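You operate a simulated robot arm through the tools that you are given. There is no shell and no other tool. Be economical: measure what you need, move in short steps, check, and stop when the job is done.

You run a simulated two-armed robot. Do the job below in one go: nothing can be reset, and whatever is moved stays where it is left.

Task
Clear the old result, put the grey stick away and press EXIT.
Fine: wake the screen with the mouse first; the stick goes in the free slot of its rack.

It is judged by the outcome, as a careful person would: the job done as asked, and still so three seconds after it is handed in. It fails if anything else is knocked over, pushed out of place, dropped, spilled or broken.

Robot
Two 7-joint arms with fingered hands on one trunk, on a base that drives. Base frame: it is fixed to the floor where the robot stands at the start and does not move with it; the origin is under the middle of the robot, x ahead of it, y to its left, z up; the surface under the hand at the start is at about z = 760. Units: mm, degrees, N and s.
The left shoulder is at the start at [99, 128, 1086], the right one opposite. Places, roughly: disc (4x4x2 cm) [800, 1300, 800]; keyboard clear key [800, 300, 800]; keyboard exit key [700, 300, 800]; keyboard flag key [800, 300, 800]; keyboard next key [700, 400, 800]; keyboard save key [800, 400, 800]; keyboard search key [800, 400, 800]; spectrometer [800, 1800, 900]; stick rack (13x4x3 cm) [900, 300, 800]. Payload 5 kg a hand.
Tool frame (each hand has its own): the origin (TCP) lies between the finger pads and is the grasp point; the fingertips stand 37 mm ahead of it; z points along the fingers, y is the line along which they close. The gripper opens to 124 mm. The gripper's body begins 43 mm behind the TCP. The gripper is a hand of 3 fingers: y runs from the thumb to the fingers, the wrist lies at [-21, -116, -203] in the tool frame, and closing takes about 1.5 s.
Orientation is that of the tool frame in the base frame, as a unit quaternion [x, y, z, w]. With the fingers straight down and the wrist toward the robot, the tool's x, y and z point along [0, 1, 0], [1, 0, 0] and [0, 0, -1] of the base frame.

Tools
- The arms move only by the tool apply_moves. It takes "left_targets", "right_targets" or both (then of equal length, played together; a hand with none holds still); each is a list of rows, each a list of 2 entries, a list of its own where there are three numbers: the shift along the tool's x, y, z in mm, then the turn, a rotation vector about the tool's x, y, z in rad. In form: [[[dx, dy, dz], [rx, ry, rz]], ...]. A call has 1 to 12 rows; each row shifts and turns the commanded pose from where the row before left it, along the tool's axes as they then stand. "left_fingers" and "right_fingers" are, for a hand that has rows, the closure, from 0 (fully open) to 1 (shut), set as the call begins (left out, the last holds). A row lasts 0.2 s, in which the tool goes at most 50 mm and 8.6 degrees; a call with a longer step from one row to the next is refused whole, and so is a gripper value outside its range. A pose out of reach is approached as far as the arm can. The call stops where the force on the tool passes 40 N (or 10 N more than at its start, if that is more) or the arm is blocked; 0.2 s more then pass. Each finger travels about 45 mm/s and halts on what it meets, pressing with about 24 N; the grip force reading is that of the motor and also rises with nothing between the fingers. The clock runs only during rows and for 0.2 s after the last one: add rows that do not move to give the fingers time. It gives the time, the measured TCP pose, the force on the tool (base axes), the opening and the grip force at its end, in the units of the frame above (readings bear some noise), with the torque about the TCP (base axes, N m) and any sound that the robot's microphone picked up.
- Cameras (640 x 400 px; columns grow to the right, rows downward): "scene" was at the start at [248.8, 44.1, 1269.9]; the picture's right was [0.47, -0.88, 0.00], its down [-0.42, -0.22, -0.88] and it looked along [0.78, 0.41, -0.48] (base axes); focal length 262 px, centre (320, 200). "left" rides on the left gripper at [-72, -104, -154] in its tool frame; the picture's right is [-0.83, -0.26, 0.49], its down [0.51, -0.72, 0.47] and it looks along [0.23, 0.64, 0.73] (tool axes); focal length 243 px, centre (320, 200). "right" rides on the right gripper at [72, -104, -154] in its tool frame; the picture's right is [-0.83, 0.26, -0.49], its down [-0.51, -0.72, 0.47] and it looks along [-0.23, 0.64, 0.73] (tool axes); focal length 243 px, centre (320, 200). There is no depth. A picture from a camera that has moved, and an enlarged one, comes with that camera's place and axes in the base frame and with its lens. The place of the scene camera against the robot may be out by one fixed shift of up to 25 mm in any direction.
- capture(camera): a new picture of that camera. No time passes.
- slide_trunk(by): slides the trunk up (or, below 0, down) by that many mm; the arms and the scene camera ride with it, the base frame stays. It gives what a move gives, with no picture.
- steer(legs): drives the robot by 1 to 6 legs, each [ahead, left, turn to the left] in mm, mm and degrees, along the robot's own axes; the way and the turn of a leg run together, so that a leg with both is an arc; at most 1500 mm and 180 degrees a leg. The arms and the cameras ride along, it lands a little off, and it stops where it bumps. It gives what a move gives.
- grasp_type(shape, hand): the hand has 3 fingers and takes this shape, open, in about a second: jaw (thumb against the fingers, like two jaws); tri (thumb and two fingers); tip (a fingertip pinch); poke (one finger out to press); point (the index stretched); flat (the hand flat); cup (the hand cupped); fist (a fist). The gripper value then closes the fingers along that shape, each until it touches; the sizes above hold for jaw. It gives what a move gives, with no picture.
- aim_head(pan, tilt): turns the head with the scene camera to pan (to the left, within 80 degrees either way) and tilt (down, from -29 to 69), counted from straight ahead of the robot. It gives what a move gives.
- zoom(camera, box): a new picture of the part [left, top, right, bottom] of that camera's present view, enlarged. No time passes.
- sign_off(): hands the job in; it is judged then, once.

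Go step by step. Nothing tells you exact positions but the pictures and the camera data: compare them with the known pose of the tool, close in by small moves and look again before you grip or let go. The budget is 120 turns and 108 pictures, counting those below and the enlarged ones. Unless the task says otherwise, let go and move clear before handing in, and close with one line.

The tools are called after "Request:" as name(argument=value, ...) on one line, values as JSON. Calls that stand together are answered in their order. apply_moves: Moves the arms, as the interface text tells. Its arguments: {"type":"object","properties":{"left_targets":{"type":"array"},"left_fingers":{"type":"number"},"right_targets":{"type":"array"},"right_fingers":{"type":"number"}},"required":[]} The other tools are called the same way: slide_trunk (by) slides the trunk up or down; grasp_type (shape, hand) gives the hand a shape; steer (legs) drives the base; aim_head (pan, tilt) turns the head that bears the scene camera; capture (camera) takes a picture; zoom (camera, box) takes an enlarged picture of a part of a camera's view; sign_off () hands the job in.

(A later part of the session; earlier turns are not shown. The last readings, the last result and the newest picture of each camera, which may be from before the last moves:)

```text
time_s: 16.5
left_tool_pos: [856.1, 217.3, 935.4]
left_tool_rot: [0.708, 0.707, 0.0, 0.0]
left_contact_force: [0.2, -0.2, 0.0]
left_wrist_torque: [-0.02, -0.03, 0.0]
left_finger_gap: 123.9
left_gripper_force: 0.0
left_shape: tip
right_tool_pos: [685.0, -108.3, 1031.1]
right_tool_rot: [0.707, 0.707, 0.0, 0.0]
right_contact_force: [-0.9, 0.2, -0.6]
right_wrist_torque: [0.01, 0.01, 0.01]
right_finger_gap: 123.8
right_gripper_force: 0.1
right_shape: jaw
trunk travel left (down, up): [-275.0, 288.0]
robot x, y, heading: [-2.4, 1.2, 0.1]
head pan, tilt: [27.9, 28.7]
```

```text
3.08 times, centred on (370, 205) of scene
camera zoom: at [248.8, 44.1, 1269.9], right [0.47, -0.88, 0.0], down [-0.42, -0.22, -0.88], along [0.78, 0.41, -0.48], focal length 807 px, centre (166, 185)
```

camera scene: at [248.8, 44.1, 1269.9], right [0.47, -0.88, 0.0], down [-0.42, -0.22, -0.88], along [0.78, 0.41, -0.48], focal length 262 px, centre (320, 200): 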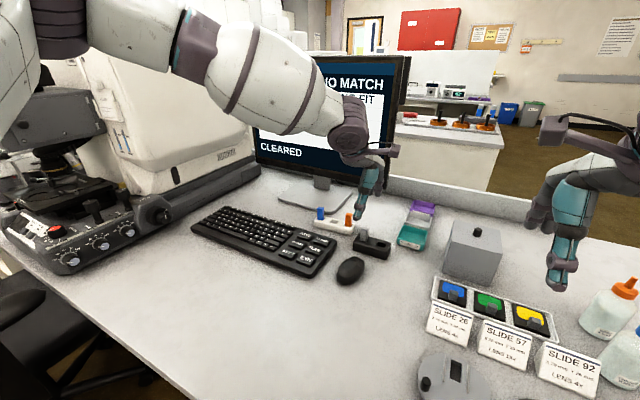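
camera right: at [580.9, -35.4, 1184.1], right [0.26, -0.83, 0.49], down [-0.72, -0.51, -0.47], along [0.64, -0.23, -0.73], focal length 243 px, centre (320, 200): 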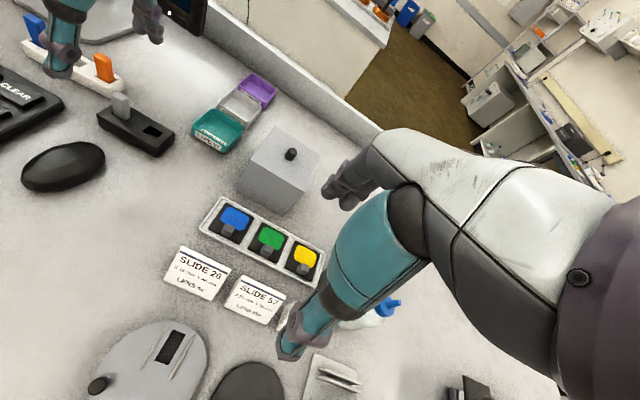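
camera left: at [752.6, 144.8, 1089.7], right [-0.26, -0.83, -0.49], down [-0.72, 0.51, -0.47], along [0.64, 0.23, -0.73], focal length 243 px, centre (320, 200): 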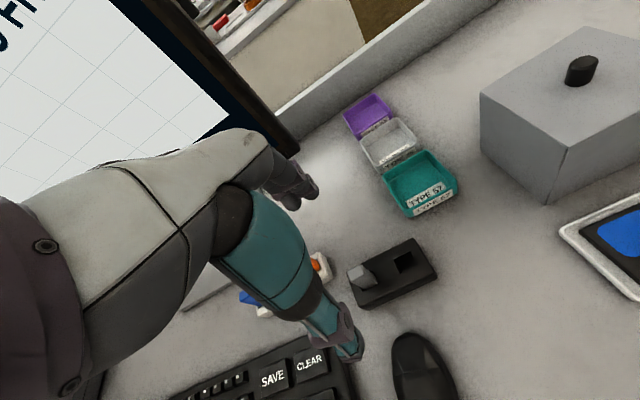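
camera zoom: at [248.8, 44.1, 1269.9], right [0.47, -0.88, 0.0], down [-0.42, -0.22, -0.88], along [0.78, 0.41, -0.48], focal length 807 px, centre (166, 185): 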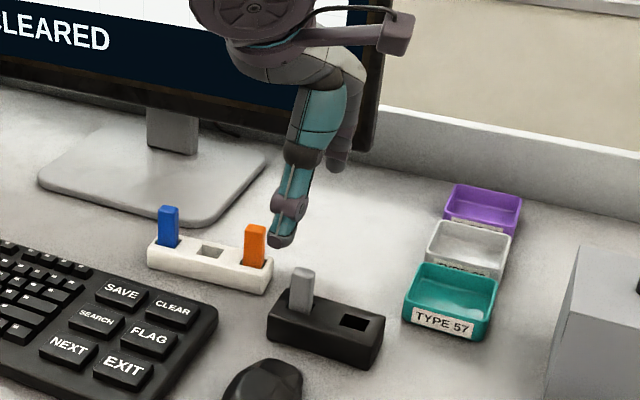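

I'll close the tip pinch partway to see where the fingertips meet relative to the stick.

Request:
apply_moves(left_targets=[[[0, 0, 10], [0, 0, 0]], [[0, 0, 10], [0, 0, 0]], [[0, 0, 0], [0, 0, 0]], [[0, 0, 0], [0, 0, 0]], [[0, 0, 0], [0, 0, 0]], [[0, 0, 0], [0, 0, 0]]], left_fingers=0.7)

Request:
zoom(camera="left", box=[220, 130, 460, 370])

Request:
zoom(camera="scene", box=[310, 140, 430, 270])

Request:
zoom(camera="right", box=[0, 0, 220, 160])

```text
time_s: 17.9
left_tool_pos: [855.8, 218.3, 916.6]
left_tool_rot: [0.707, 0.707, 0.0, 0.0]
left_contact_force: [-0.2, 0.7, -0.3]
left_wrist_torque: [0.01, 0.01, -0.02]
left_finger_gap: 38.0
left_gripper_force: 0.0
left_shape: tip
right_tool_pos: [684.3, -109.7, 1030.0]
right_tool_rot: [0.707, 0.707, 0.0, 0.0]
right_contact_force: [-0.1, -0.2, 0.3]
right_wrist_torque: [-0.01, -0.01, -0.02]
right_finger_gap: 123.6
right_gripper_force: 0.0
right_shape: jaw
trunk travel left (down, up): [-275.0, 288.0]
robot x, y, heading: [-2.7, -0.7, -0.3]
head pan, tilt: [27.9, 28.7]
```

```text
1.67 times, centred on (340, 250) of left
camera zoom: at [751.3, 145.1, 1069.5], right [-0.26, -0.83, -0.49], down [-0.72, 0.51, -0.47], along [0.64, 0.23, -0.73], focal length 404 px, centre (287, 117)
```

zoom: 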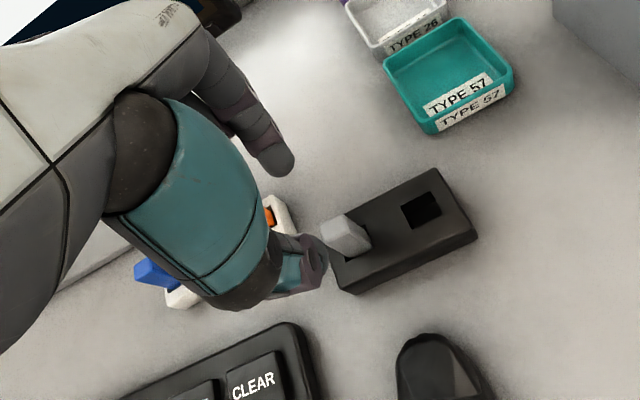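

```text
3.08 times, centred on (370, 205) of scene
camera zoom: at [248.7, 44.1, 1269.9], right [0.47, -0.88, 0.0], down [-0.42, -0.22, -0.88], along [0.78, 0.41, -0.48], focal length 807 px, centre (166, 185)
```

zoom: 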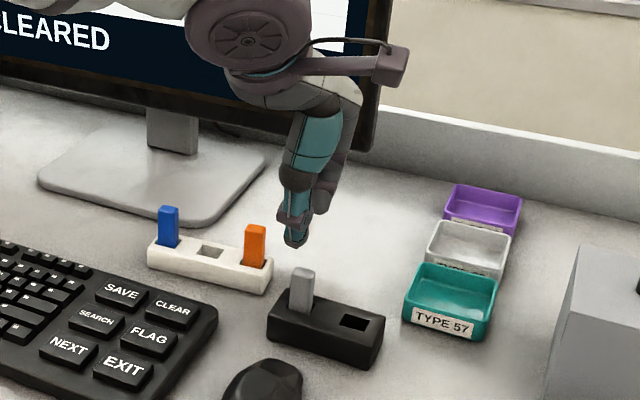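

```text
2.50 times, centred on (110, 80) of right
camera zoom: at [580.8, -35.4, 1184.1], right [0.26, -0.83, 0.49], down [-0.72, -0.51, -0.47], along [0.64, -0.23, -0.73], focal length 606 px, centre (845, 500)
```

zoom: 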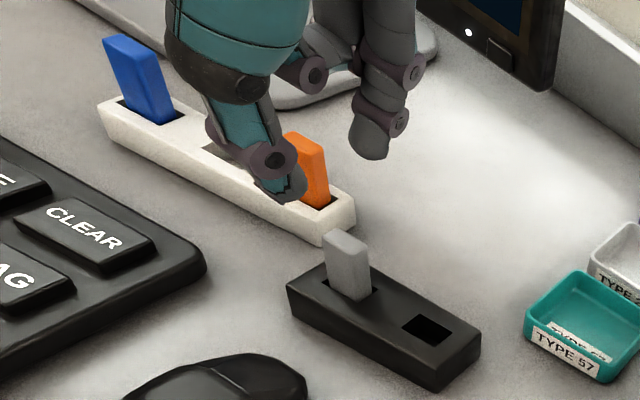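

The right camera gives a clear view of the pinch straddling the stick line, and the stick is at about (857, 218). I'll descend 55 mm and check.

Request:
apply_moves(left_targets=[[[0, 0, 20], [0, 0, 0]], [[0, 0, 20], [0, 0, 0]], [[0, 0, 15], [0, 0, 0]]])

Request:
zoom(camera="left", box=[240, 150, 400, 300])

Request:
zoom(camera="scene", box=[330, 190, 410, 270])

Request:
zoom(camera="right", box=[60, 30, 190, 160])

```text
time_s: 18.7
left_tool_pos: [856.4, 219.1, 859.1]
left_tool_rot: [0.707, 0.707, 0.0, 0.0]
left_contact_force: [0.0, 0.5, 0.4]
left_wrist_torque: [0.0, 0.0, -0.01]
left_finger_gap: 37.7
left_gripper_force: 0.0
left_shape: tip
right_tool_pos: [685.1, -109.5, 1030.2]
right_tool_rot: [0.708, 0.707, -0.001, -0.001]
right_contact_force: [0.3, 0.6, 0.1]
right_wrist_torque: [-0.03, 0.01, -0.02]
right_finger_gap: 123.5
right_gripper_force: 0.1
right_shape: jaw
trunk travel left (down, up): [-275.0, 288.0]
robot x, y, heading: [0.4, -4.2, 0.1]
head pan, tilt: [27.9, 28.7]
```

```text
2.67 times, centred on (320, 225) of left
camera zoom: at [752.3, 146.8, 1012.1], right [-0.26, -0.83, -0.49], down [-0.72, 0.51, -0.47], along [0.64, 0.23, -0.73], focal length 647 px, centre (320, 133)
```

zoom: 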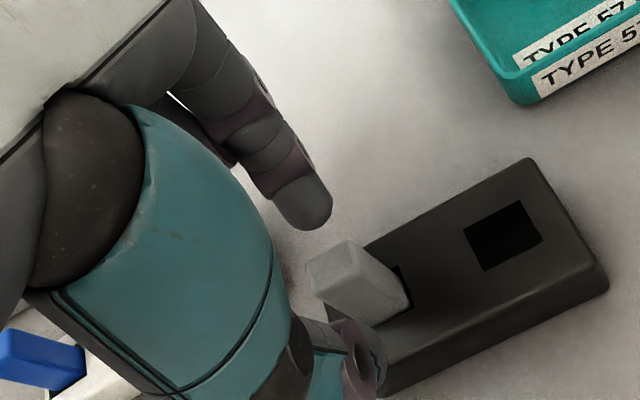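

```text
5.00 times, centred on (370, 230) of scene
camera zoom: at [249.2, 44.3, 1269.8], right [0.47, -0.88, 0.0], down [-0.42, -0.22, -0.88], along [0.78, 0.41, -0.48], focal length 1311 px, centre (70, 50)
```

zoom: 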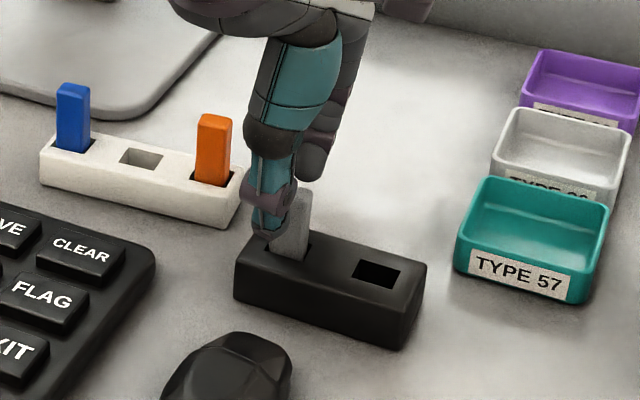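

```text
3.08 times, centred on (125, 95) of right
camera zoom: at [581.2, -35.3, 1183.9], right [0.26, -0.83, 0.49], down [-0.72, -0.51, -0.47], along [0.64, -0.23, -0.73], focal length 746 px, centre (920, 523)
```

zoom: 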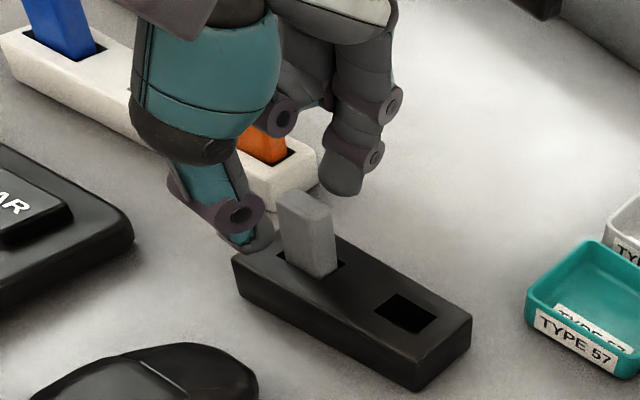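

The finger and thumb straddle the stick well. I'll go down 17 mm more and close on it.

Request:
apply_moves(left_targets=[[[0, 0, 9], [0, 0, 0]], [[0, 0, 8], [0, 0, 0]]])

Request:
zoom(camera="left", box=[240, 150, 400, 300])

Request:
zoom(camera="right", box=[60, 30, 190, 160])

```text
time_s: 19.3
left_tool_pos: [857.9, 219.9, 842.2]
left_tool_rot: [0.707, 0.707, 0.0, 0.0]
left_contact_force: [0.7, -0.2, 0.6]
left_wrist_torque: [0.02, -0.01, -0.03]
left_finger_gap: 37.9
left_gripper_force: 0.0
left_shape: tip
right_tool_pos: [684.4, -109.3, 1030.8]
right_tool_rot: [0.707, 0.707, 0.0, 0.0]
right_contact_force: [0.2, -0.3, 0.7]
right_wrist_torque: [0.0, 0.02, 0.02]
right_finger_gap: 123.7
right_gripper_force: 0.1
right_shape: jaw
trunk travel left (down, up): [-275.0, 288.0]
robot x, y, heading: [1.6, -3.8, 0.0]
head pan, tilt: [27.9, 28.7]
```

```text
2.67 times, centred on (320, 225) of left
camera zoom: at [753.1, 146.5, 996.0], right [-0.26, -0.83, -0.49], down [-0.72, 0.51, -0.47], along [0.64, 0.23, -0.73], focal length 647 px, centre (320, 133)
```

zoom: 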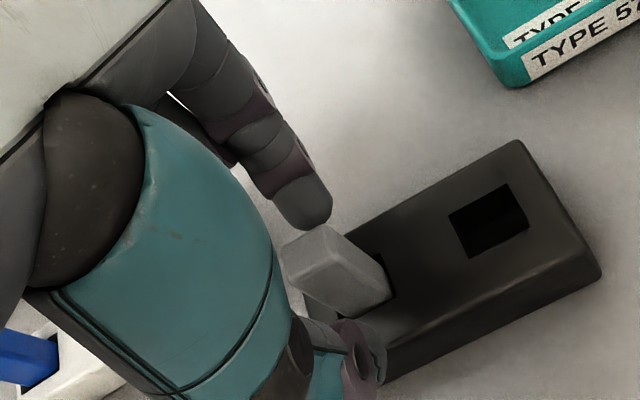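

```text
3.08 times, centred on (125, 95) of right
camera zoom: at [581.2, -35.3, 1184.0], right [0.26, -0.83, 0.49], down [-0.72, -0.51, -0.47], along [0.64, -0.23, -0.73], focal length 746 px, centre (920, 523)
```

zoom: 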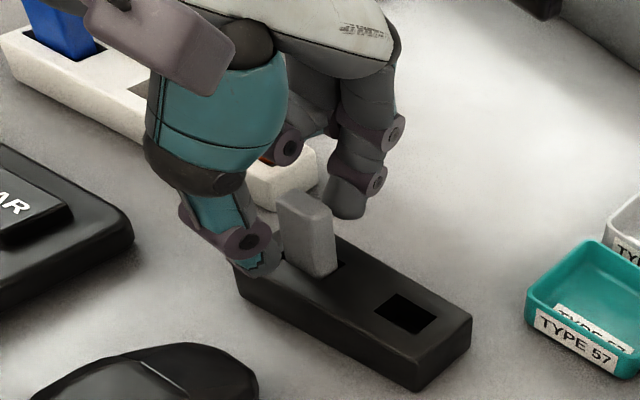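

The alignment looks good, so I'll close the pinch.

Request:
apply_moves(left_targets=[[[0, 0, 0], [0, 0, 0]], [[0, 0, 0], [0, 0, 0]], [[0, 0, 0], [0, 0, 0]], [[0, 0, 0], [0, 0, 0]], [[0, 0, 0], [0, 0, 0]], [[0, 0, 0], [0, 0, 0]]], left_fingers=1.0)

Request:
zoom(camera="left", box=[240, 150, 400, 300])

Request:
zoom(camera="right", box=[60, 30, 190, 160])

```text
time_s: 20.7
left_tool_pos: [856.1, 219.2, 841.6]
left_tool_rot: [0.707, 0.707, 0.0, 0.0]
left_contact_force: [1.5, 0.1, 0.5]
left_wrist_torque: [-0.04, -0.04, -0.01]
left_finger_gap: 10.0
left_gripper_force: 24.1
left_shape: tip
right_tool_pos: [683.9, -108.6, 1032.4]
right_tool_rot: [0.707, 0.707, 0.0, 0.001]
right_contact_force: [0.9, 0.7, 0.5]
right_wrist_torque: [0.03, 0.01, 0.02]
right_finger_gap: 123.8
right_gripper_force: 0.0
right_shape: jaw
trunk travel left (down, up): [-275.0, 288.0]
robot x, y, heading: [1.0, 1.3, -0.0]
head pan, tilt: [27.9, 28.7]
```

```text
2.67 times, centred on (320, 225) of left
camera zoom: at [753.0, 146.5, 996.3], right [-0.26, -0.83, -0.49], down [-0.72, 0.51, -0.47], along [0.64, 0.23, -0.73], focal length 647 px, centre (320, 133)
```

zoom: 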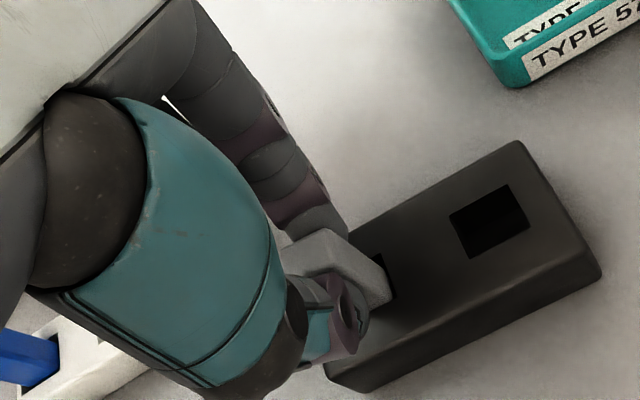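

```text
3.08 times, centred on (125, 95) of right
camera zoom: at [581.1, -35.4, 1184.0], right [0.26, -0.83, 0.49], down [-0.72, -0.51, -0.47], along [0.64, -0.23, -0.73], focal length 746 px, centre (920, 523)
```

zoom: 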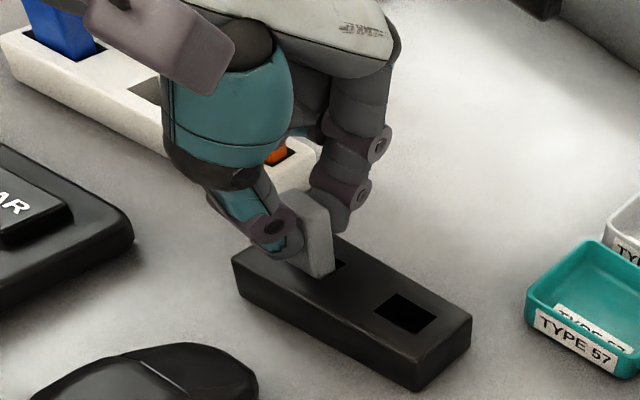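

I have a grip at a 10 mm gap and 24 N. I'll lift straight up.

Request:
apply_moves(left_targets=[[[0, 0, -5], [0, 0, 0]], [[0, 0, -15], [0, 0, 0]], [[0, 0, -20], [0, 0, 0]], [[0, 0, -25], [0, 0, 0]], [[0, 0, -25], [0, 0, 0]]])

Request:
zoom(camera="left", box=[240, 150, 400, 300])

Request:
zoom(camera="right", box=[0, 0, 200, 160])

Request:
zoom(camera="scene", box=[300, 180, 420, 270])

```text
time_s: 21.9
left_tool_pos: [853.5, 218.1, 934.2]
left_tool_rot: [0.707, 0.707, 0.0, 0.0]
left_contact_force: [-0.1, 0.6, -0.4]
left_wrist_torque: [-0.04, 0.0, -0.01]
left_finger_gap: 10.5
left_gripper_force: 23.7
left_shape: tip
right_tool_pos: [683.6, -109.1, 1031.3]
right_tool_rot: [0.707, 0.707, 0.001, 0.0]
right_contact_force: [-0.5, 0.4, -0.8]
right_wrist_torque: [-0.03, -0.02, -0.01]
right_finger_gap: 123.7
right_gripper_force: 0.1
right_shape: jaw
trunk travel left (down, up): [-275.0, 288.0]
robot x, y, heading: [-0.7, -1.1, 0.0]
head pan, tilt: [27.9, 28.7]
```

```text
2.67 times, centred on (320, 225) of left
camera zoom: at [750.5, 146.1, 1087.9], right [-0.26, -0.83, -0.49], down [-0.72, 0.51, -0.47], along [0.64, 0.23, -0.73], focal length 647 px, centre (320, 133)
```

zoom: 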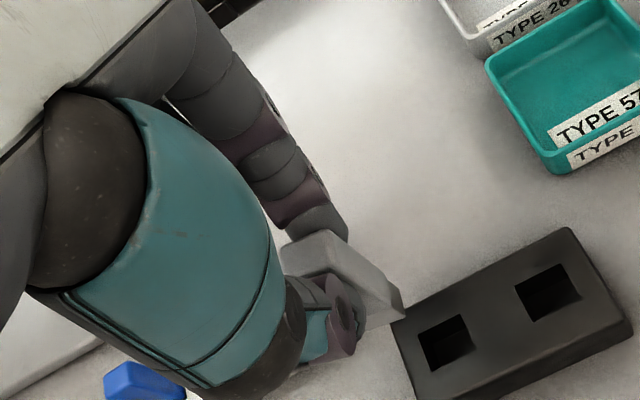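

```text
2.50 times, centred on (100, 80) of right
camera zoom: at [580.1, -35.7, 1184.5], right [0.26, -0.83, 0.49], down [-0.72, -0.51, -0.47], along [0.64, -0.23, -0.73], focal length 606 px, centre (870, 500)
```

zoom: 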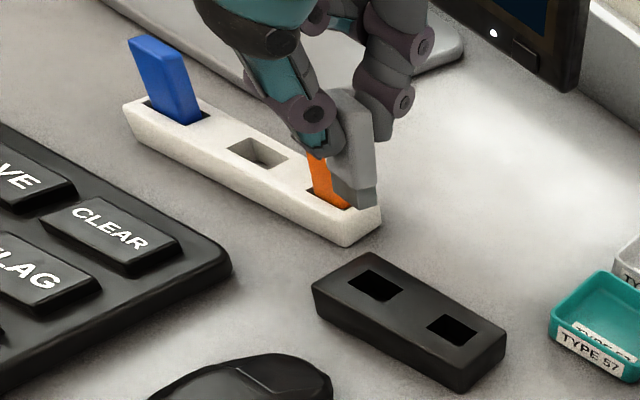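

```text
4.44 times, centred on (360, 225) of scene
camera zoom: at [248.0, 43.8, 1270.1], right [0.47, -0.88, 0.0], down [-0.42, -0.22, -0.88], along [0.78, 0.41, -0.48], focal length 1165 px, centre (142, 89)
```

zoom: 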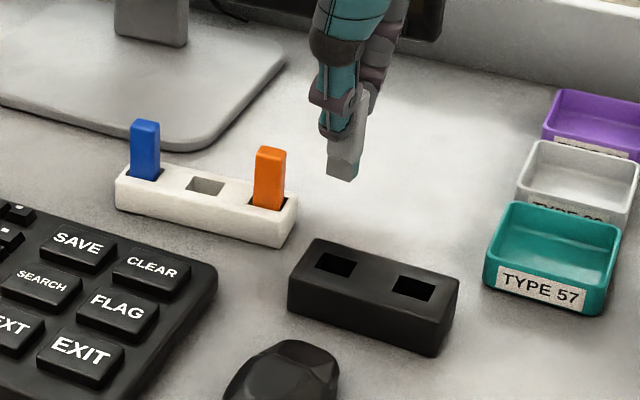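

The stick is held, its bottom about 76 mm below the TCP. I'll carry it above the free slot, with a turn of about 5.5° to match the rack's angle.

Request:
apply_moves(left_targets=[[[29, 13, -4], [0, 0, 0]], [[29, 13, -2], [0, 0, 0]], [[29, 13, 0], [0, 0, 0]], [[29, 12, 0], [0, 0, 0]], [[0, 0, 0], [0, 0, -0.095]], [[0, 0, 0], [0, 0, 0]]])

Request:
zoom(camera="left", box=[240, 150, 440, 330])

Request:
zoom(camera="right", box=[0, 0, 160, 120])

Request:
zoom(camera="scene", box=[290, 170, 390, 250])

```text
time_s: 23.3
left_tool_pos: [907.0, 334.1, 938.3]
left_tool_rot: [0.672, 0.74, 0.0, 0.0]
left_contact_force: [-0.9, 1.6, 0.1]
left_wrist_torque: [-0.03, 0.0, 0.02]
left_finger_gap: 10.1
left_gripper_force: 23.9
left_shape: tip
right_tool_pos: [683.8, -108.2, 1030.3]
right_tool_rot: [0.707, 0.708, -0.001, 0.001]
right_contact_force: [-0.5, 0.9, -0.9]
right_wrist_torque: [-0.04, -0.01, 0.0]
right_finger_gap: 123.6
right_gripper_force: 0.0
right_shape: jaw
trunk travel left (down, up): [-275.0, 288.0]
robot x, y, heading: [-0.8, -0.4, 0.1]
head pan, tilt: [27.9, 28.7]
```

```text
2.22 times, centred on (340, 240) of left
camera zoom: at [810.6, 251.8, 1092.1], right [-0.18, -0.85, -0.49], down [-0.77, 0.44, -0.47], along [0.62, 0.29, -0.73], focal length 539 px, centre (276, 111)
```

zoom: 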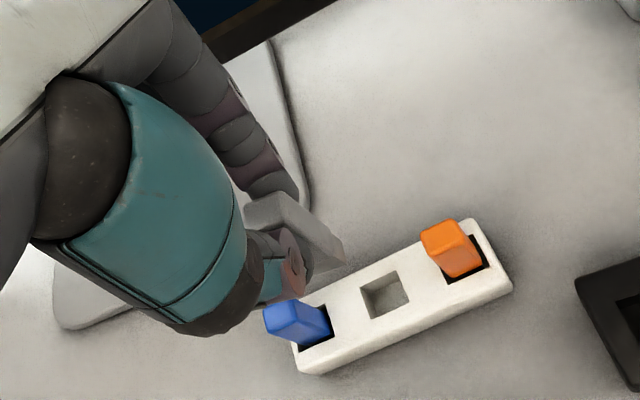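

```text
3.33 times, centred on (80, 60) of right
camera zoom: at [581.0, -34.8, 1184.1], right [0.26, -0.83, 0.49], down [-0.72, -0.51, -0.47], along [0.64, -0.23, -0.73], focal length 809 px, centre (1120, 667)
```

zoom: 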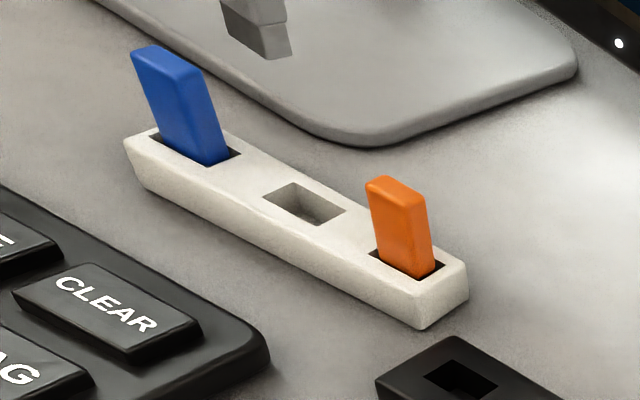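

```text
5.00 times, centred on (340, 210) of scene
camera zoom: at [248.9, 44.8, 1269.9], right [0.47, -0.88, 0.0], down [-0.42, -0.23, -0.88], along [0.78, 0.41, -0.48], focal length 1311 px, centre (220, 150)
```

zoom: 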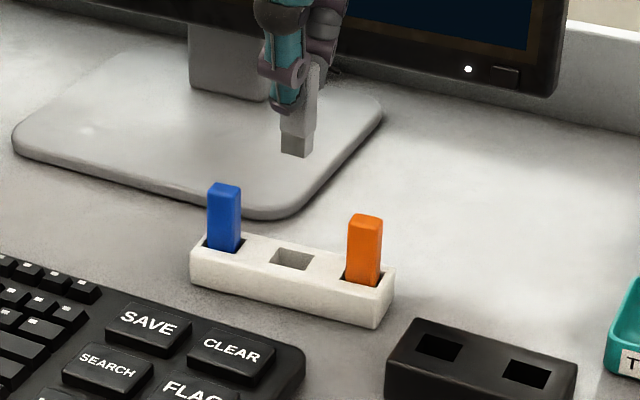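

The slot comes out at about (907, 334.5). I'll lower 48 mm so the stick bottom sits just above the rack, then compare at close range.

Request:
apply_moves(left_targets=[[[0, 0, 16], [0, 0, 0]], [[0, 0, 16], [0, 0, 0]], [[0, 0, 14], [0, 0, 0]], [[0, 0, 0], [0, 0, 0]]])

Request:
zoom(camera="left", box=[280, 190, 400, 290])

Request:
zoom(camera="right", box=[0, 0, 140, 100])

Request:
zoom(camera="scene", box=[310, 190, 370, 240])

```text
time_s: 24.3
left_tool_pos: [906.9, 335.8, 891.0]
left_tool_rot: [0.673, 0.739, 0.0, 0.0]
left_contact_force: [-0.2, 0.3, -0.6]
left_wrist_torque: [0.01, 0.02, -0.02]
left_finger_gap: 10.1
left_gripper_force: 24.0
left_shape: tip
right_tool_pos: [684.6, -109.6, 1030.9]
right_tool_rot: [0.707, 0.708, 0.0, 0.0]
right_contact_force: [0.5, 0.2, 1.1]
right_wrist_torque: [0.0, 0.0, -0.02]
right_finger_gap: 123.7
right_gripper_force: 0.1
right_shape: jaw
trunk travel left (down, up): [-275.0, 288.0]
robot x, y, heading: [0.7, 1.6, -0.0]
head pan, tilt: [27.9, 28.7]
```

```text
4.00 times, centred on (340, 240) of left
camera zoom: at [809.4, 252.4, 1045.1], right [-0.18, -0.85, -0.49], down [-0.77, 0.44, -0.47], along [0.62, 0.29, -0.73], focal length 970 px, centre (240, 40)
```

zoom: 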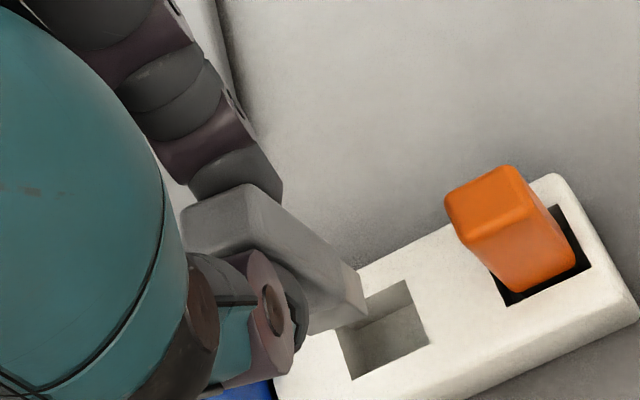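

```text
4.00 times, centred on (70, 50) of right
camera zoom: at [580.7, -35.5, 1184.2], right [0.26, -0.83, 0.49], down [-0.72, -0.51, -0.47], along [0.64, -0.23, -0.73], focal length 970 px, centre (1320, 800)
```

zoom: 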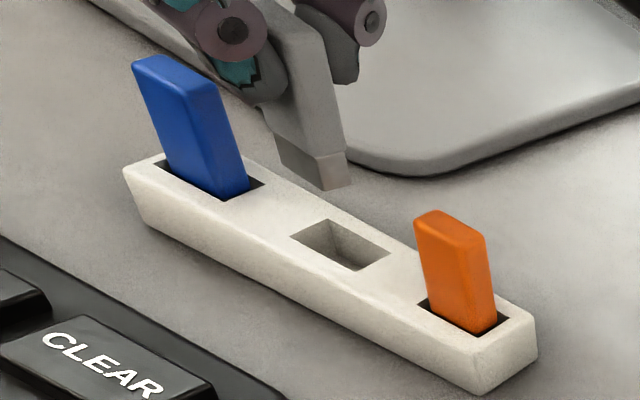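

```text
8.00 times, centred on (340, 215) of scene
camera zoom: at [248.6, 44.0, 1270.0], right [0.47, -0.88, 0.0], down [-0.42, -0.22, -0.88], along [0.78, 0.41, -0.48], focal length 2097 px, centre (160, 80)
```

zoom: 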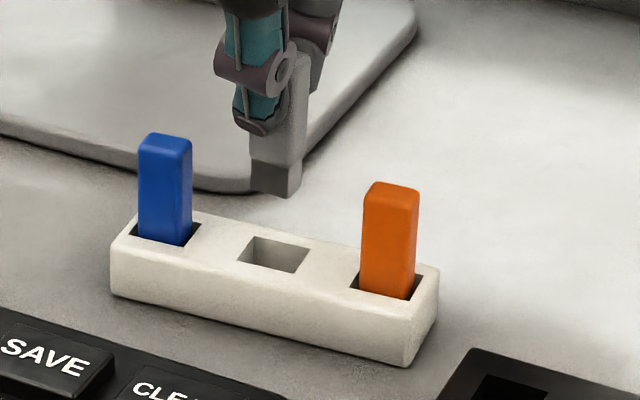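

With the bottom at z≈821, all three views agree: the stick bottom is at about (907.5, 335) and the slot at (907, 334). I'll lower to just above the slot and look again.

Request:
apply_moves(left_targets=[[[0, 0, 10], [0, 0, 0]], [[0, 0, 10], [0, 0, 0]], [[0, 0, 6], [0, 0, 0]], [[0, 0, 0], [0, 0, 0]]])

Request:
zoom(camera="left", box=[280, 190, 400, 290])

Request:
zoom(camera="right", box=[0, 0, 140, 100])

Request:
zoom(camera="scene", box=[310, 190, 370, 240])

```text
time_s: 25.3
left_tool_pos: [906.6, 334.0, 867.2]
left_tool_rot: [0.673, 0.74, 0.0, 0.0]
left_contact_force: [0.2, 0.2, -0.4]
left_wrist_torque: [0.0, 0.0, 0.02]
left_finger_gap: 10.1
left_gripper_force: 23.8
left_shape: tip
right_tool_pos: [684.8, -109.5, 1031.4]
right_tool_rot: [0.707, 0.707, 0.001, 0.0]
right_contact_force: [-0.2, -0.1, 0.0]
right_wrist_torque: [0.02, 0.01, 0.03]
right_finger_gap: 123.8
right_gripper_force: 0.0
right_shape: jaw
trunk travel left (down, up): [-275.0, 288.0]
robot x, y, heading: [0.4, 2.0, 0.3]
head pan, tilt: [27.9, 28.7]
```

```text
4.00 times, centred on (340, 240) of left
camera zoom: at [810.2, 251.0, 1020.5], right [-0.18, -0.85, -0.49], down [-0.77, 0.44, -0.47], along [0.62, 0.29, -0.73], focal length 970 px, centre (240, 40)
```

zoom: 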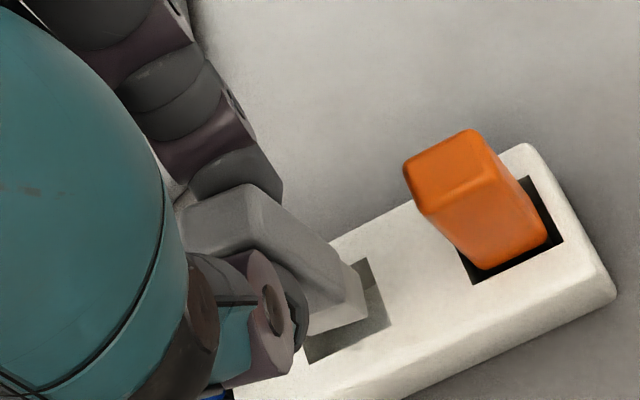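

```text
4.00 times, centred on (70, 50) of right
camera zoom: at [580.9, -35.4, 1184.1], right [0.26, -0.83, 0.49], down [-0.72, -0.51, -0.47], along [0.64, -0.23, -0.73], focal length 970 px, centre (1320, 800)
```

zoom: 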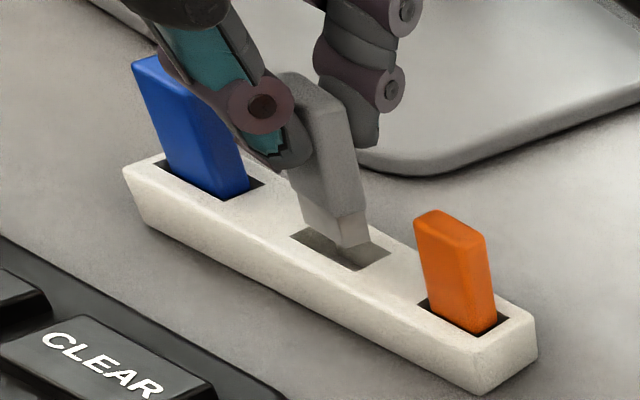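

```text
8.00 times, centred on (340, 215) of scene
camera zoom: at [248.8, 44.1, 1269.9], right [0.47, -0.88, 0.0], down [-0.42, -0.22, -0.88], along [0.78, 0.41, -0.48], focal length 2097 px, centre (160, 80)
```

zoom: 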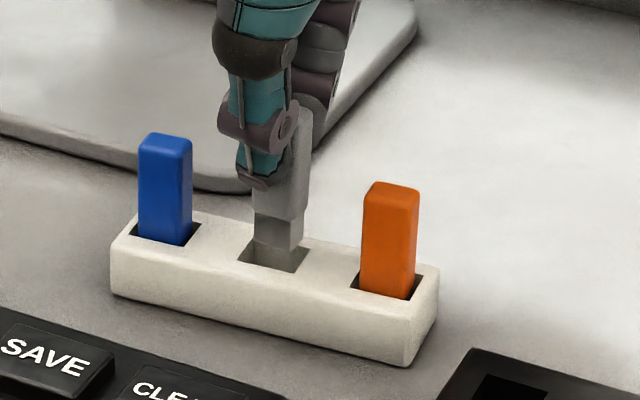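

All three views line up, so I'll lower into the slot gently.

Request:
apply_moves(left_targets=[[[0, 0, 5], [0, 0, 0]], [[0, 0, 5], [0, 0, 0]], [[0, 0, 5], [0, 0, 0]], [[0, 0, 4], [0, 0, 0]], [[0, 0, 0], [0, 0, 0]]])

Request:
zoom(camera="right", box=[0, 0, 140, 100])

Request:
zoom(camera="scene", box=[310, 190, 370, 240])

```text
time_s: 26.5
left_tool_pos: [906.4, 334.5, 847.9]
left_tool_rot: [0.672, 0.74, 0.0, 0.0]
left_contact_force: [-0.7, 0.6, -0.4]
left_wrist_torque: [0.02, 0.0, -0.01]
left_finger_gap: 10.2
left_gripper_force: 24.3
left_shape: tip
right_tool_pos: [685.7, -108.7, 1030.9]
right_tool_rot: [0.707, 0.707, 0.001, 0.0]
right_contact_force: [0.5, 0.0, 0.3]
right_wrist_torque: [-0.01, 0.02, -0.02]
right_finger_gap: 123.6
right_gripper_force: 0.1
right_shape: jaw
trunk travel left (down, up): [-275.0, 288.0]
robot x, y, heading: [-1.9, -0.7, -0.4]
head pan, tilt: [27.9, 28.7]
```

```text
4.00 times, centred on (70, 50) of right
camera zoom: at [580.9, -35.5, 1184.1], right [0.26, -0.83, 0.49], down [-0.72, -0.51, -0.47], along [0.64, -0.23, -0.73], focal length 970 px, centre (1320, 800)
```

zoom: 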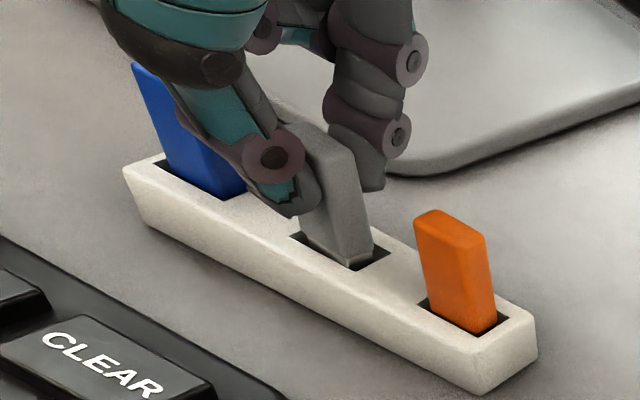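

```text
8.00 times, centred on (340, 215) of scene
camera zoom: at [248.8, 44.1, 1269.9], right [0.47, -0.88, 0.0], down [-0.42, -0.22, -0.88], along [0.78, 0.41, -0.48], focal length 2097 px, centre (160, 80)
```

zoom: 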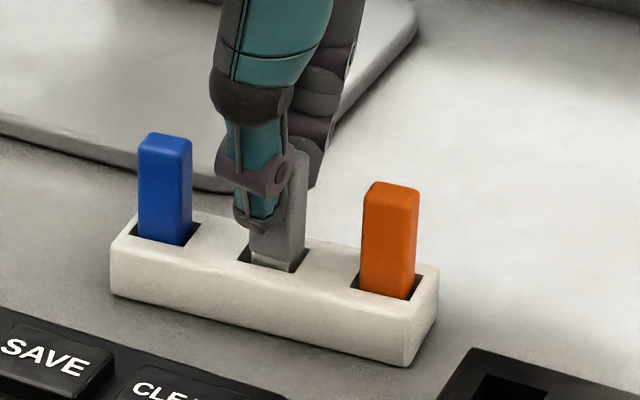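

The stick has entered the slot. I'll continue down in small steps until it bottoms out.

Request:
apply_moves(left_targets=[[[0, 0, 2], [0, 0, 0]], [[0, 0, 2], [0, 0, 0]], [[0, 0, 2], [0, 0, 0]], [[0, 0, 1], [0, 0, 0]], [[0, 0, 0], [0, 0, 0]]])

Request:
zoom(camera="right", box=[0, 0, 140, 100])

Request:
zoom(camera="scene", box=[310, 190, 370, 240])

```text
time_s: 27.7
left_tool_pos: [907.2, 334.9, 842.8]
left_tool_rot: [0.673, 0.74, 0.0, 0.001]
left_contact_force: [0.2, 1.3, 7.8]
left_wrist_torque: [0.0, -0.04, 0.0]
left_finger_gap: 10.1
left_gripper_force: 23.9
left_shape: tip
right_tool_pos: [684.3, -110.5, 1031.2]
right_tool_rot: [0.707, 0.707, 0.001, -0.001]
right_contact_force: [-0.5, -0.8, 0.2]
right_wrist_torque: [-0.03, -0.01, -0.01]
right_finger_gap: 123.6
right_gripper_force: 0.1
right_shape: jaw
trunk travel left (down, up): [-275.0, 288.0]
robot x, y, heading: [-1.7, 2.1, 0.0]
head pan, tilt: [27.9, 28.7]
```

```text
4.00 times, centred on (70, 50) of right
camera zoom: at [580.0, -35.6, 1184.6], right [0.26, -0.83, 0.49], down [-0.72, -0.51, -0.47], along [0.64, -0.23, -0.73], focal length 970 px, centre (1320, 800)
```

zoom: 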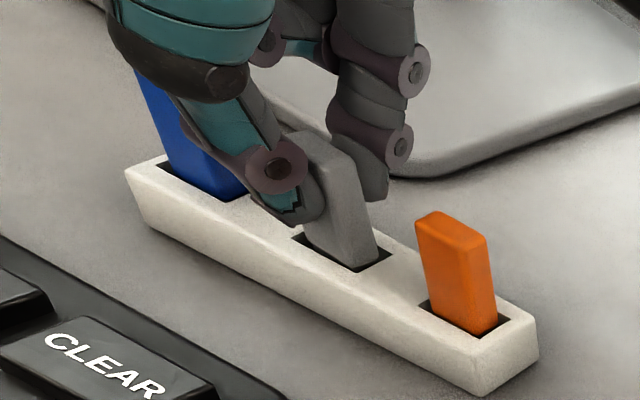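

```text
8.00 times, centred on (340, 215) of scene
camera zoom: at [247.9, 43.9, 1270.2], right [0.47, -0.88, 0.0], down [-0.42, -0.22, -0.88], along [0.78, 0.41, -0.48], focal length 2097 px, centre (160, 80)
```

zoom: 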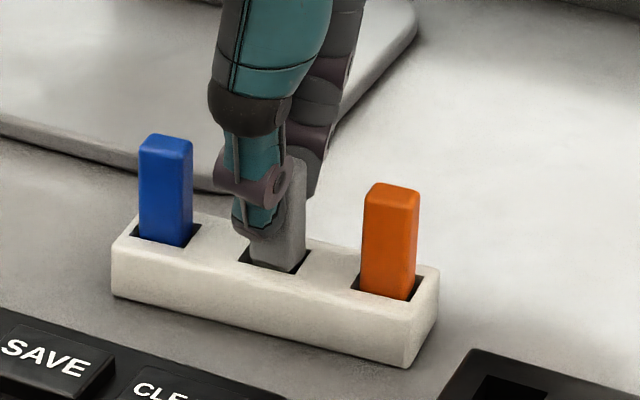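

It has bottomed out with 8 N upward. I'll release partway and lift straight up.

Request:
apply_moves(left_targets=[[[0, 0, 0], [0, 0, 0]], [[0, 0, 0], [0, 0, 0]], [[0, 0, 0], [0, 0, 0]], [[0, 0, 0], [0, 0, 0]], [[0, 0, -10], [0, 0, 0]], [[0, 0, -20], [0, 0, 0]], [[0, 0, -30], [0, 0, 0]], [[0, 0, -40], [0, 0, 0]]], left_fingers=0.7)

Request:
zoom(camera="right", box=[0, 0, 140, 100])

Request:
zoom(camera="scene", box=[300, 180, 400, 260])

```text
time_s: 29.5
left_tool_pos: [904.4, 333.8, 940.3]
left_tool_rot: [0.672, 0.74, 0.0, 0.001]
left_contact_force: [-0.6, -0.1, 0.5]
left_wrist_torque: [-0.01, -0.03, 0.02]
left_finger_gap: 36.9
left_gripper_force: 0.0
left_shape: tip
right_tool_pos: [683.9, -108.4, 1030.7]
right_tool_rot: [0.707, 0.707, 0.0, 0.0]
right_contact_force: [-0.9, -0.5, -0.5]
right_wrist_torque: [0.01, -0.05, 0.02]
right_finger_gap: 123.8
right_gripper_force: 0.0
right_shape: jaw
trunk travel left (down, up): [-275.0, 288.0]
robot x, y, heading: [-3.5, 0.4, -0.2]
head pan, tilt: [27.9, 28.7]
```

```text
4.00 times, centred on (70, 50) of right
camera zoom: at [579.4, -35.7, 1184.9], right [0.26, -0.83, 0.49], down [-0.72, -0.51, -0.47], along [0.64, -0.23, -0.73], focal length 970 px, centre (1320, 800)
```

zoom: 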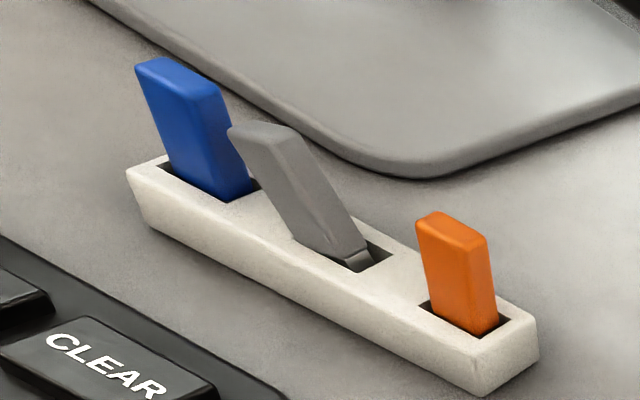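

```text
5.00 times, centred on (350, 220) of scene
camera zoom: at [247.3, 43.8, 1270.3], right [0.47, -0.88, 0.0], down [-0.42, -0.22, -0.88], along [0.78, 0.41, -0.48], focal length 1311 px, centre (170, 100)
```

zoom: 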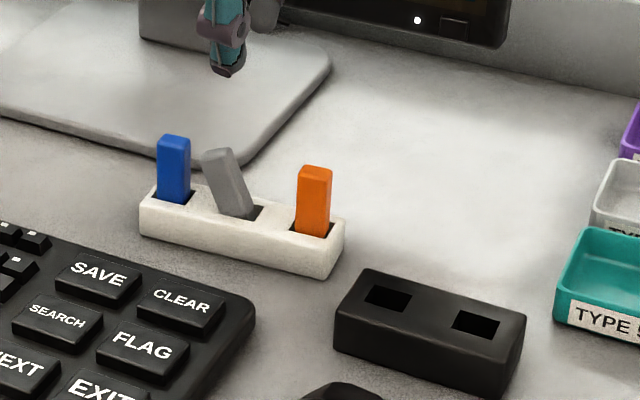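

The stick is in the slot but leaning left. I'll look closely.

Request:
zoom(camera="right", box=[45, 20, 115, 80])

Request:
zoom(camera="left", box=[310, 210, 430, 310])

Request:
zoom(camera="scene", box=[325, 200, 370, 238])

```text
6.67 times, centred on (80, 50) of right
camera zoom: at [579.4, -35.7, 1184.9], right [0.26, -0.83, 0.49], down [-0.72, -0.51, -0.47], along [0.64, -0.23, -0.73], focal length 1618 px, centre (1920, 1200)
```

zoom: 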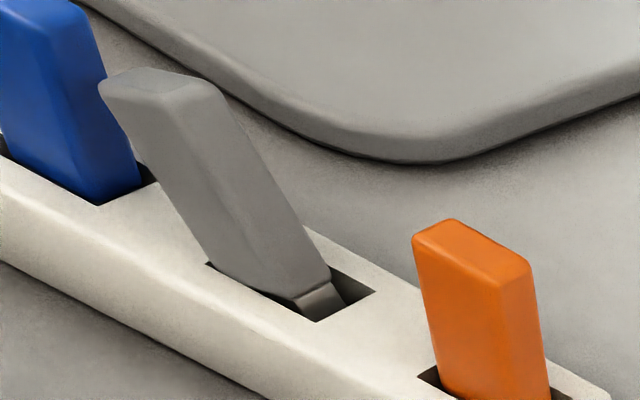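

```text
4.00 times, centred on (370, 260) of left
camera zoom: at [808.1, 252.2, 1093.9], right [-0.18, -0.85, -0.49], down [-0.77, 0.44, -0.47], along [0.62, 0.29, -0.73], focal length 970 px, centre (120, -40)
```

zoom: 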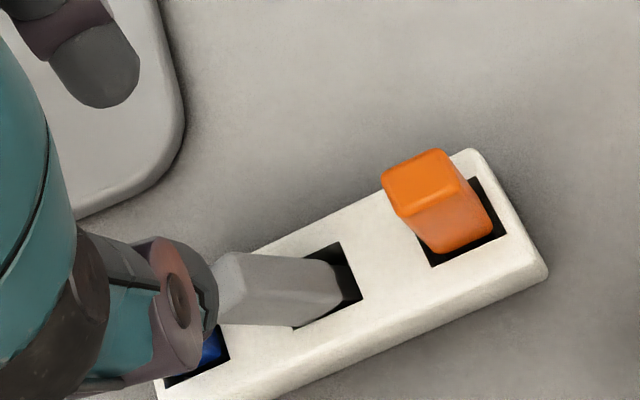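

```text
10.53 times, centred on (348, 219) of scene
camera zoom: at [247.3, 43.8, 1270.3], right [0.47, -0.88, 0.0], down [-0.42, -0.22, -0.88], along [0.78, 0.41, -0.48], focal length 2760 px, centre (30, 0)
```

zoom: 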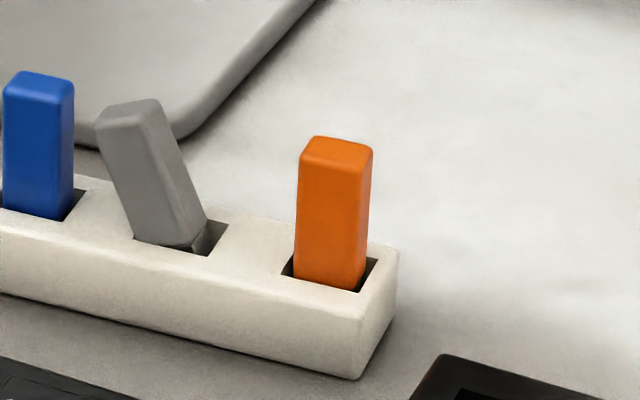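

The slot has side play, so the stick toppled about 20° to the left on release. I'll re-grip it, lift it out, level it by tilting the hand, and set it down more gently. First I'll move down over the leaning stick.

Request:
apply_moves(left_targets=[[[11.7, 3, 20], [0, 0, 0]], [[0, 0, 25], [0, 0, 0]], [[0, 0, 25], [0, 0, 0]], [[0, 0, 12], [0, 0, 0]], [[0, 0, 0], [0, 0, 0]]])

Request:
zoom(camera="right", box=[0, 0, 140, 100])

Request:
zoom(camera="left", box=[280, 190, 400, 290])

Request:
zoom(camera="scene", box=[310, 190, 370, 240])

```text
time_s: 30.7
left_tool_pos: [910.3, 345.1, 859.3]
left_tool_rot: [0.673, 0.74, 0.0, 0.0]
left_contact_force: [0.4, 0.1, -0.1]
left_wrist_torque: [-0.01, -0.02, -0.04]
left_finger_gap: 37.0
left_gripper_force: 0.1
left_shape: tip
right_tool_pos: [683.3, -109.8, 1030.8]
right_tool_rot: [0.707, 0.707, 0.001, 0.0]
right_contact_force: [-0.1, 0.1, -0.8]
right_wrist_torque: [0.02, 0.02, -0.02]
right_finger_gap: 123.7
right_gripper_force: 0.0
right_shape: jaw
trunk travel left (down, up): [-275.0, 288.0]
robot x, y, heading: [0.5, -0.5, 0.1]
head pan, tilt: [27.9, 28.7]
```

```text
4.00 times, centred on (70, 50) of right
camera zoom: at [580.7, -35.6, 1184.2], right [0.26, -0.83, 0.49], down [-0.72, -0.51, -0.47], along [0.64, -0.23, -0.73], focal length 970 px, centre (1320, 800)
```

zoom: 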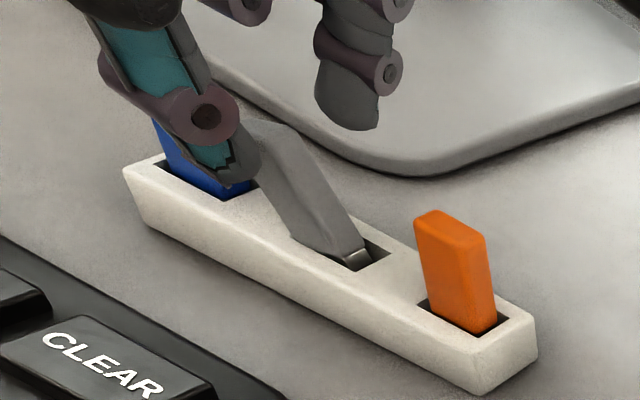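

```text
4.00 times, centred on (340, 240) of left
camera zoom: at [812.6, 263.0, 1012.9], right [-0.18, -0.85, -0.49], down [-0.77, 0.44, -0.47], along [0.62, 0.29, -0.73], focal length 970 px, centre (240, 40)
```

zoom: 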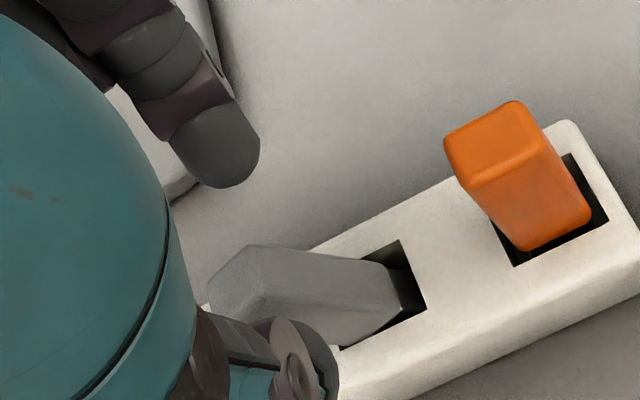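

```text
8.00 times, centred on (340, 215) of scene
camera zoom: at [248.6, 44.0, 1270.0], right [0.47, -0.88, 0.0], down [-0.42, -0.22, -0.88], along [0.78, 0.41, -0.48], focal length 2097 px, centre (160, 80)
```

zoom: 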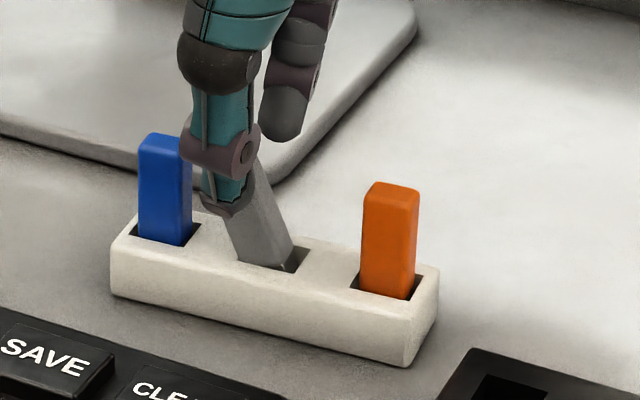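

The pinch straddles the leaning stick. I'll go down a little more and grip.

Request:
apply_moves(left_targets=[[[-2, 0, 7], [0, 0, 0]], [[0, 0, 7], [0, 0, 0]], [[0, 0, 0], [0, 0, 0]]])

Request:
apply_moves(left_targets=[[[0, 0, 0], [0, 0, 0]], [[0, 0, 0], [0, 0, 0]], [[0, 0, 0], [0, 0, 0]], [[0, 0, 0], [0, 0, 0]], [[0, 0, 0], [0, 0, 0]]], left_fingers=1.0)

Request:
zoom(camera="right", box=[0, 0, 140, 100])

Request:
zoom(camera="scene", box=[310, 190, 370, 240])

```text
time_s: 31.5
left_tool_pos: [909.6, 342.4, 844.7]
left_tool_rot: [0.673, 0.739, -0.001, 0.0]
left_contact_force: [-1.1, -0.2, 0.4]
left_wrist_torque: [-0.01, -0.03, 0.02]
left_finger_gap: 36.7
left_gripper_force: 0.2
left_shape: tip
right_tool_pos: [683.6, -109.6, 1031.4]
right_tool_rot: [0.707, 0.707, 0.0, 0.0]
right_contact_force: [-0.2, 0.6, 0.0]
right_wrist_torque: [-0.01, 0.01, 0.0]
right_finger_gap: 123.9
right_gripper_force: 0.0
right_shape: jaw
trunk travel left (down, up): [-275.0, 288.0]
robot x, y, heading: [-0.3, -2.2, 0.1]
head pan, tilt: [27.9, 28.7]
```

```text
time_s: 32.7
left_tool_pos: [910.3, 343.4, 844.2]
left_tool_rot: [0.674, 0.739, 0.0, 0.0]
left_contact_force: [-0.1, -1.4, -0.3]
left_wrist_torque: [0.0, 0.02, 0.06]
left_finger_gap: 10.1
left_gripper_force: 23.7
left_shape: tip
right_tool_pos: [685.1, -108.7, 1029.6]
right_tool_rot: [0.707, 0.707, 0.0, 0.0]
right_contact_force: [-0.3, 0.5, 0.2]
right_wrist_torque: [0.0, 0.01, 0.04]
right_finger_gap: 123.8
right_gripper_force: 0.1
right_shape: jaw
trunk travel left (down, up): [-275.0, 288.0]
robot x, y, heading: [-1.5, 1.7, -0.0]
head pan, tilt: [27.9, 28.7]
```

```text
4.00 times, centred on (70, 50) of right
camera zoom: at [580.9, -35.5, 1184.1], right [0.26, -0.83, 0.49], down [-0.72, -0.51, -0.47], along [0.64, -0.23, -0.73], focal length 970 px, centre (1320, 800)
```

zoom: 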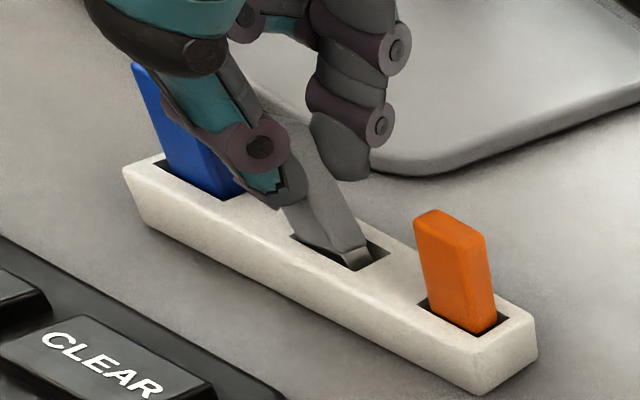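

```text
8.00 times, centred on (340, 215) of scene
camera zoom: at [248.8, 44.1, 1269.9], right [0.47, -0.88, 0.0], down [-0.42, -0.22, -0.88], along [0.78, 0.41, -0.48], focal length 2097 px, centre (160, 80)
```

zoom: 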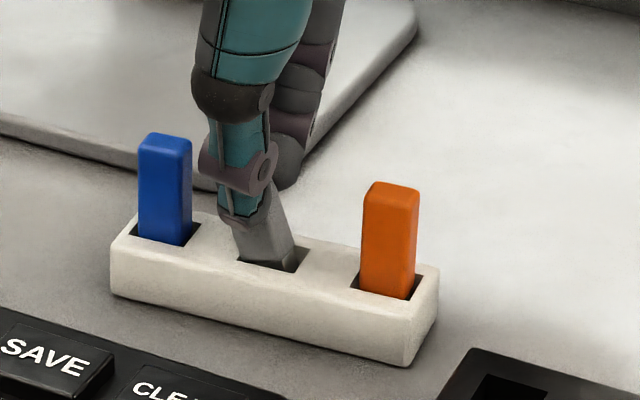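

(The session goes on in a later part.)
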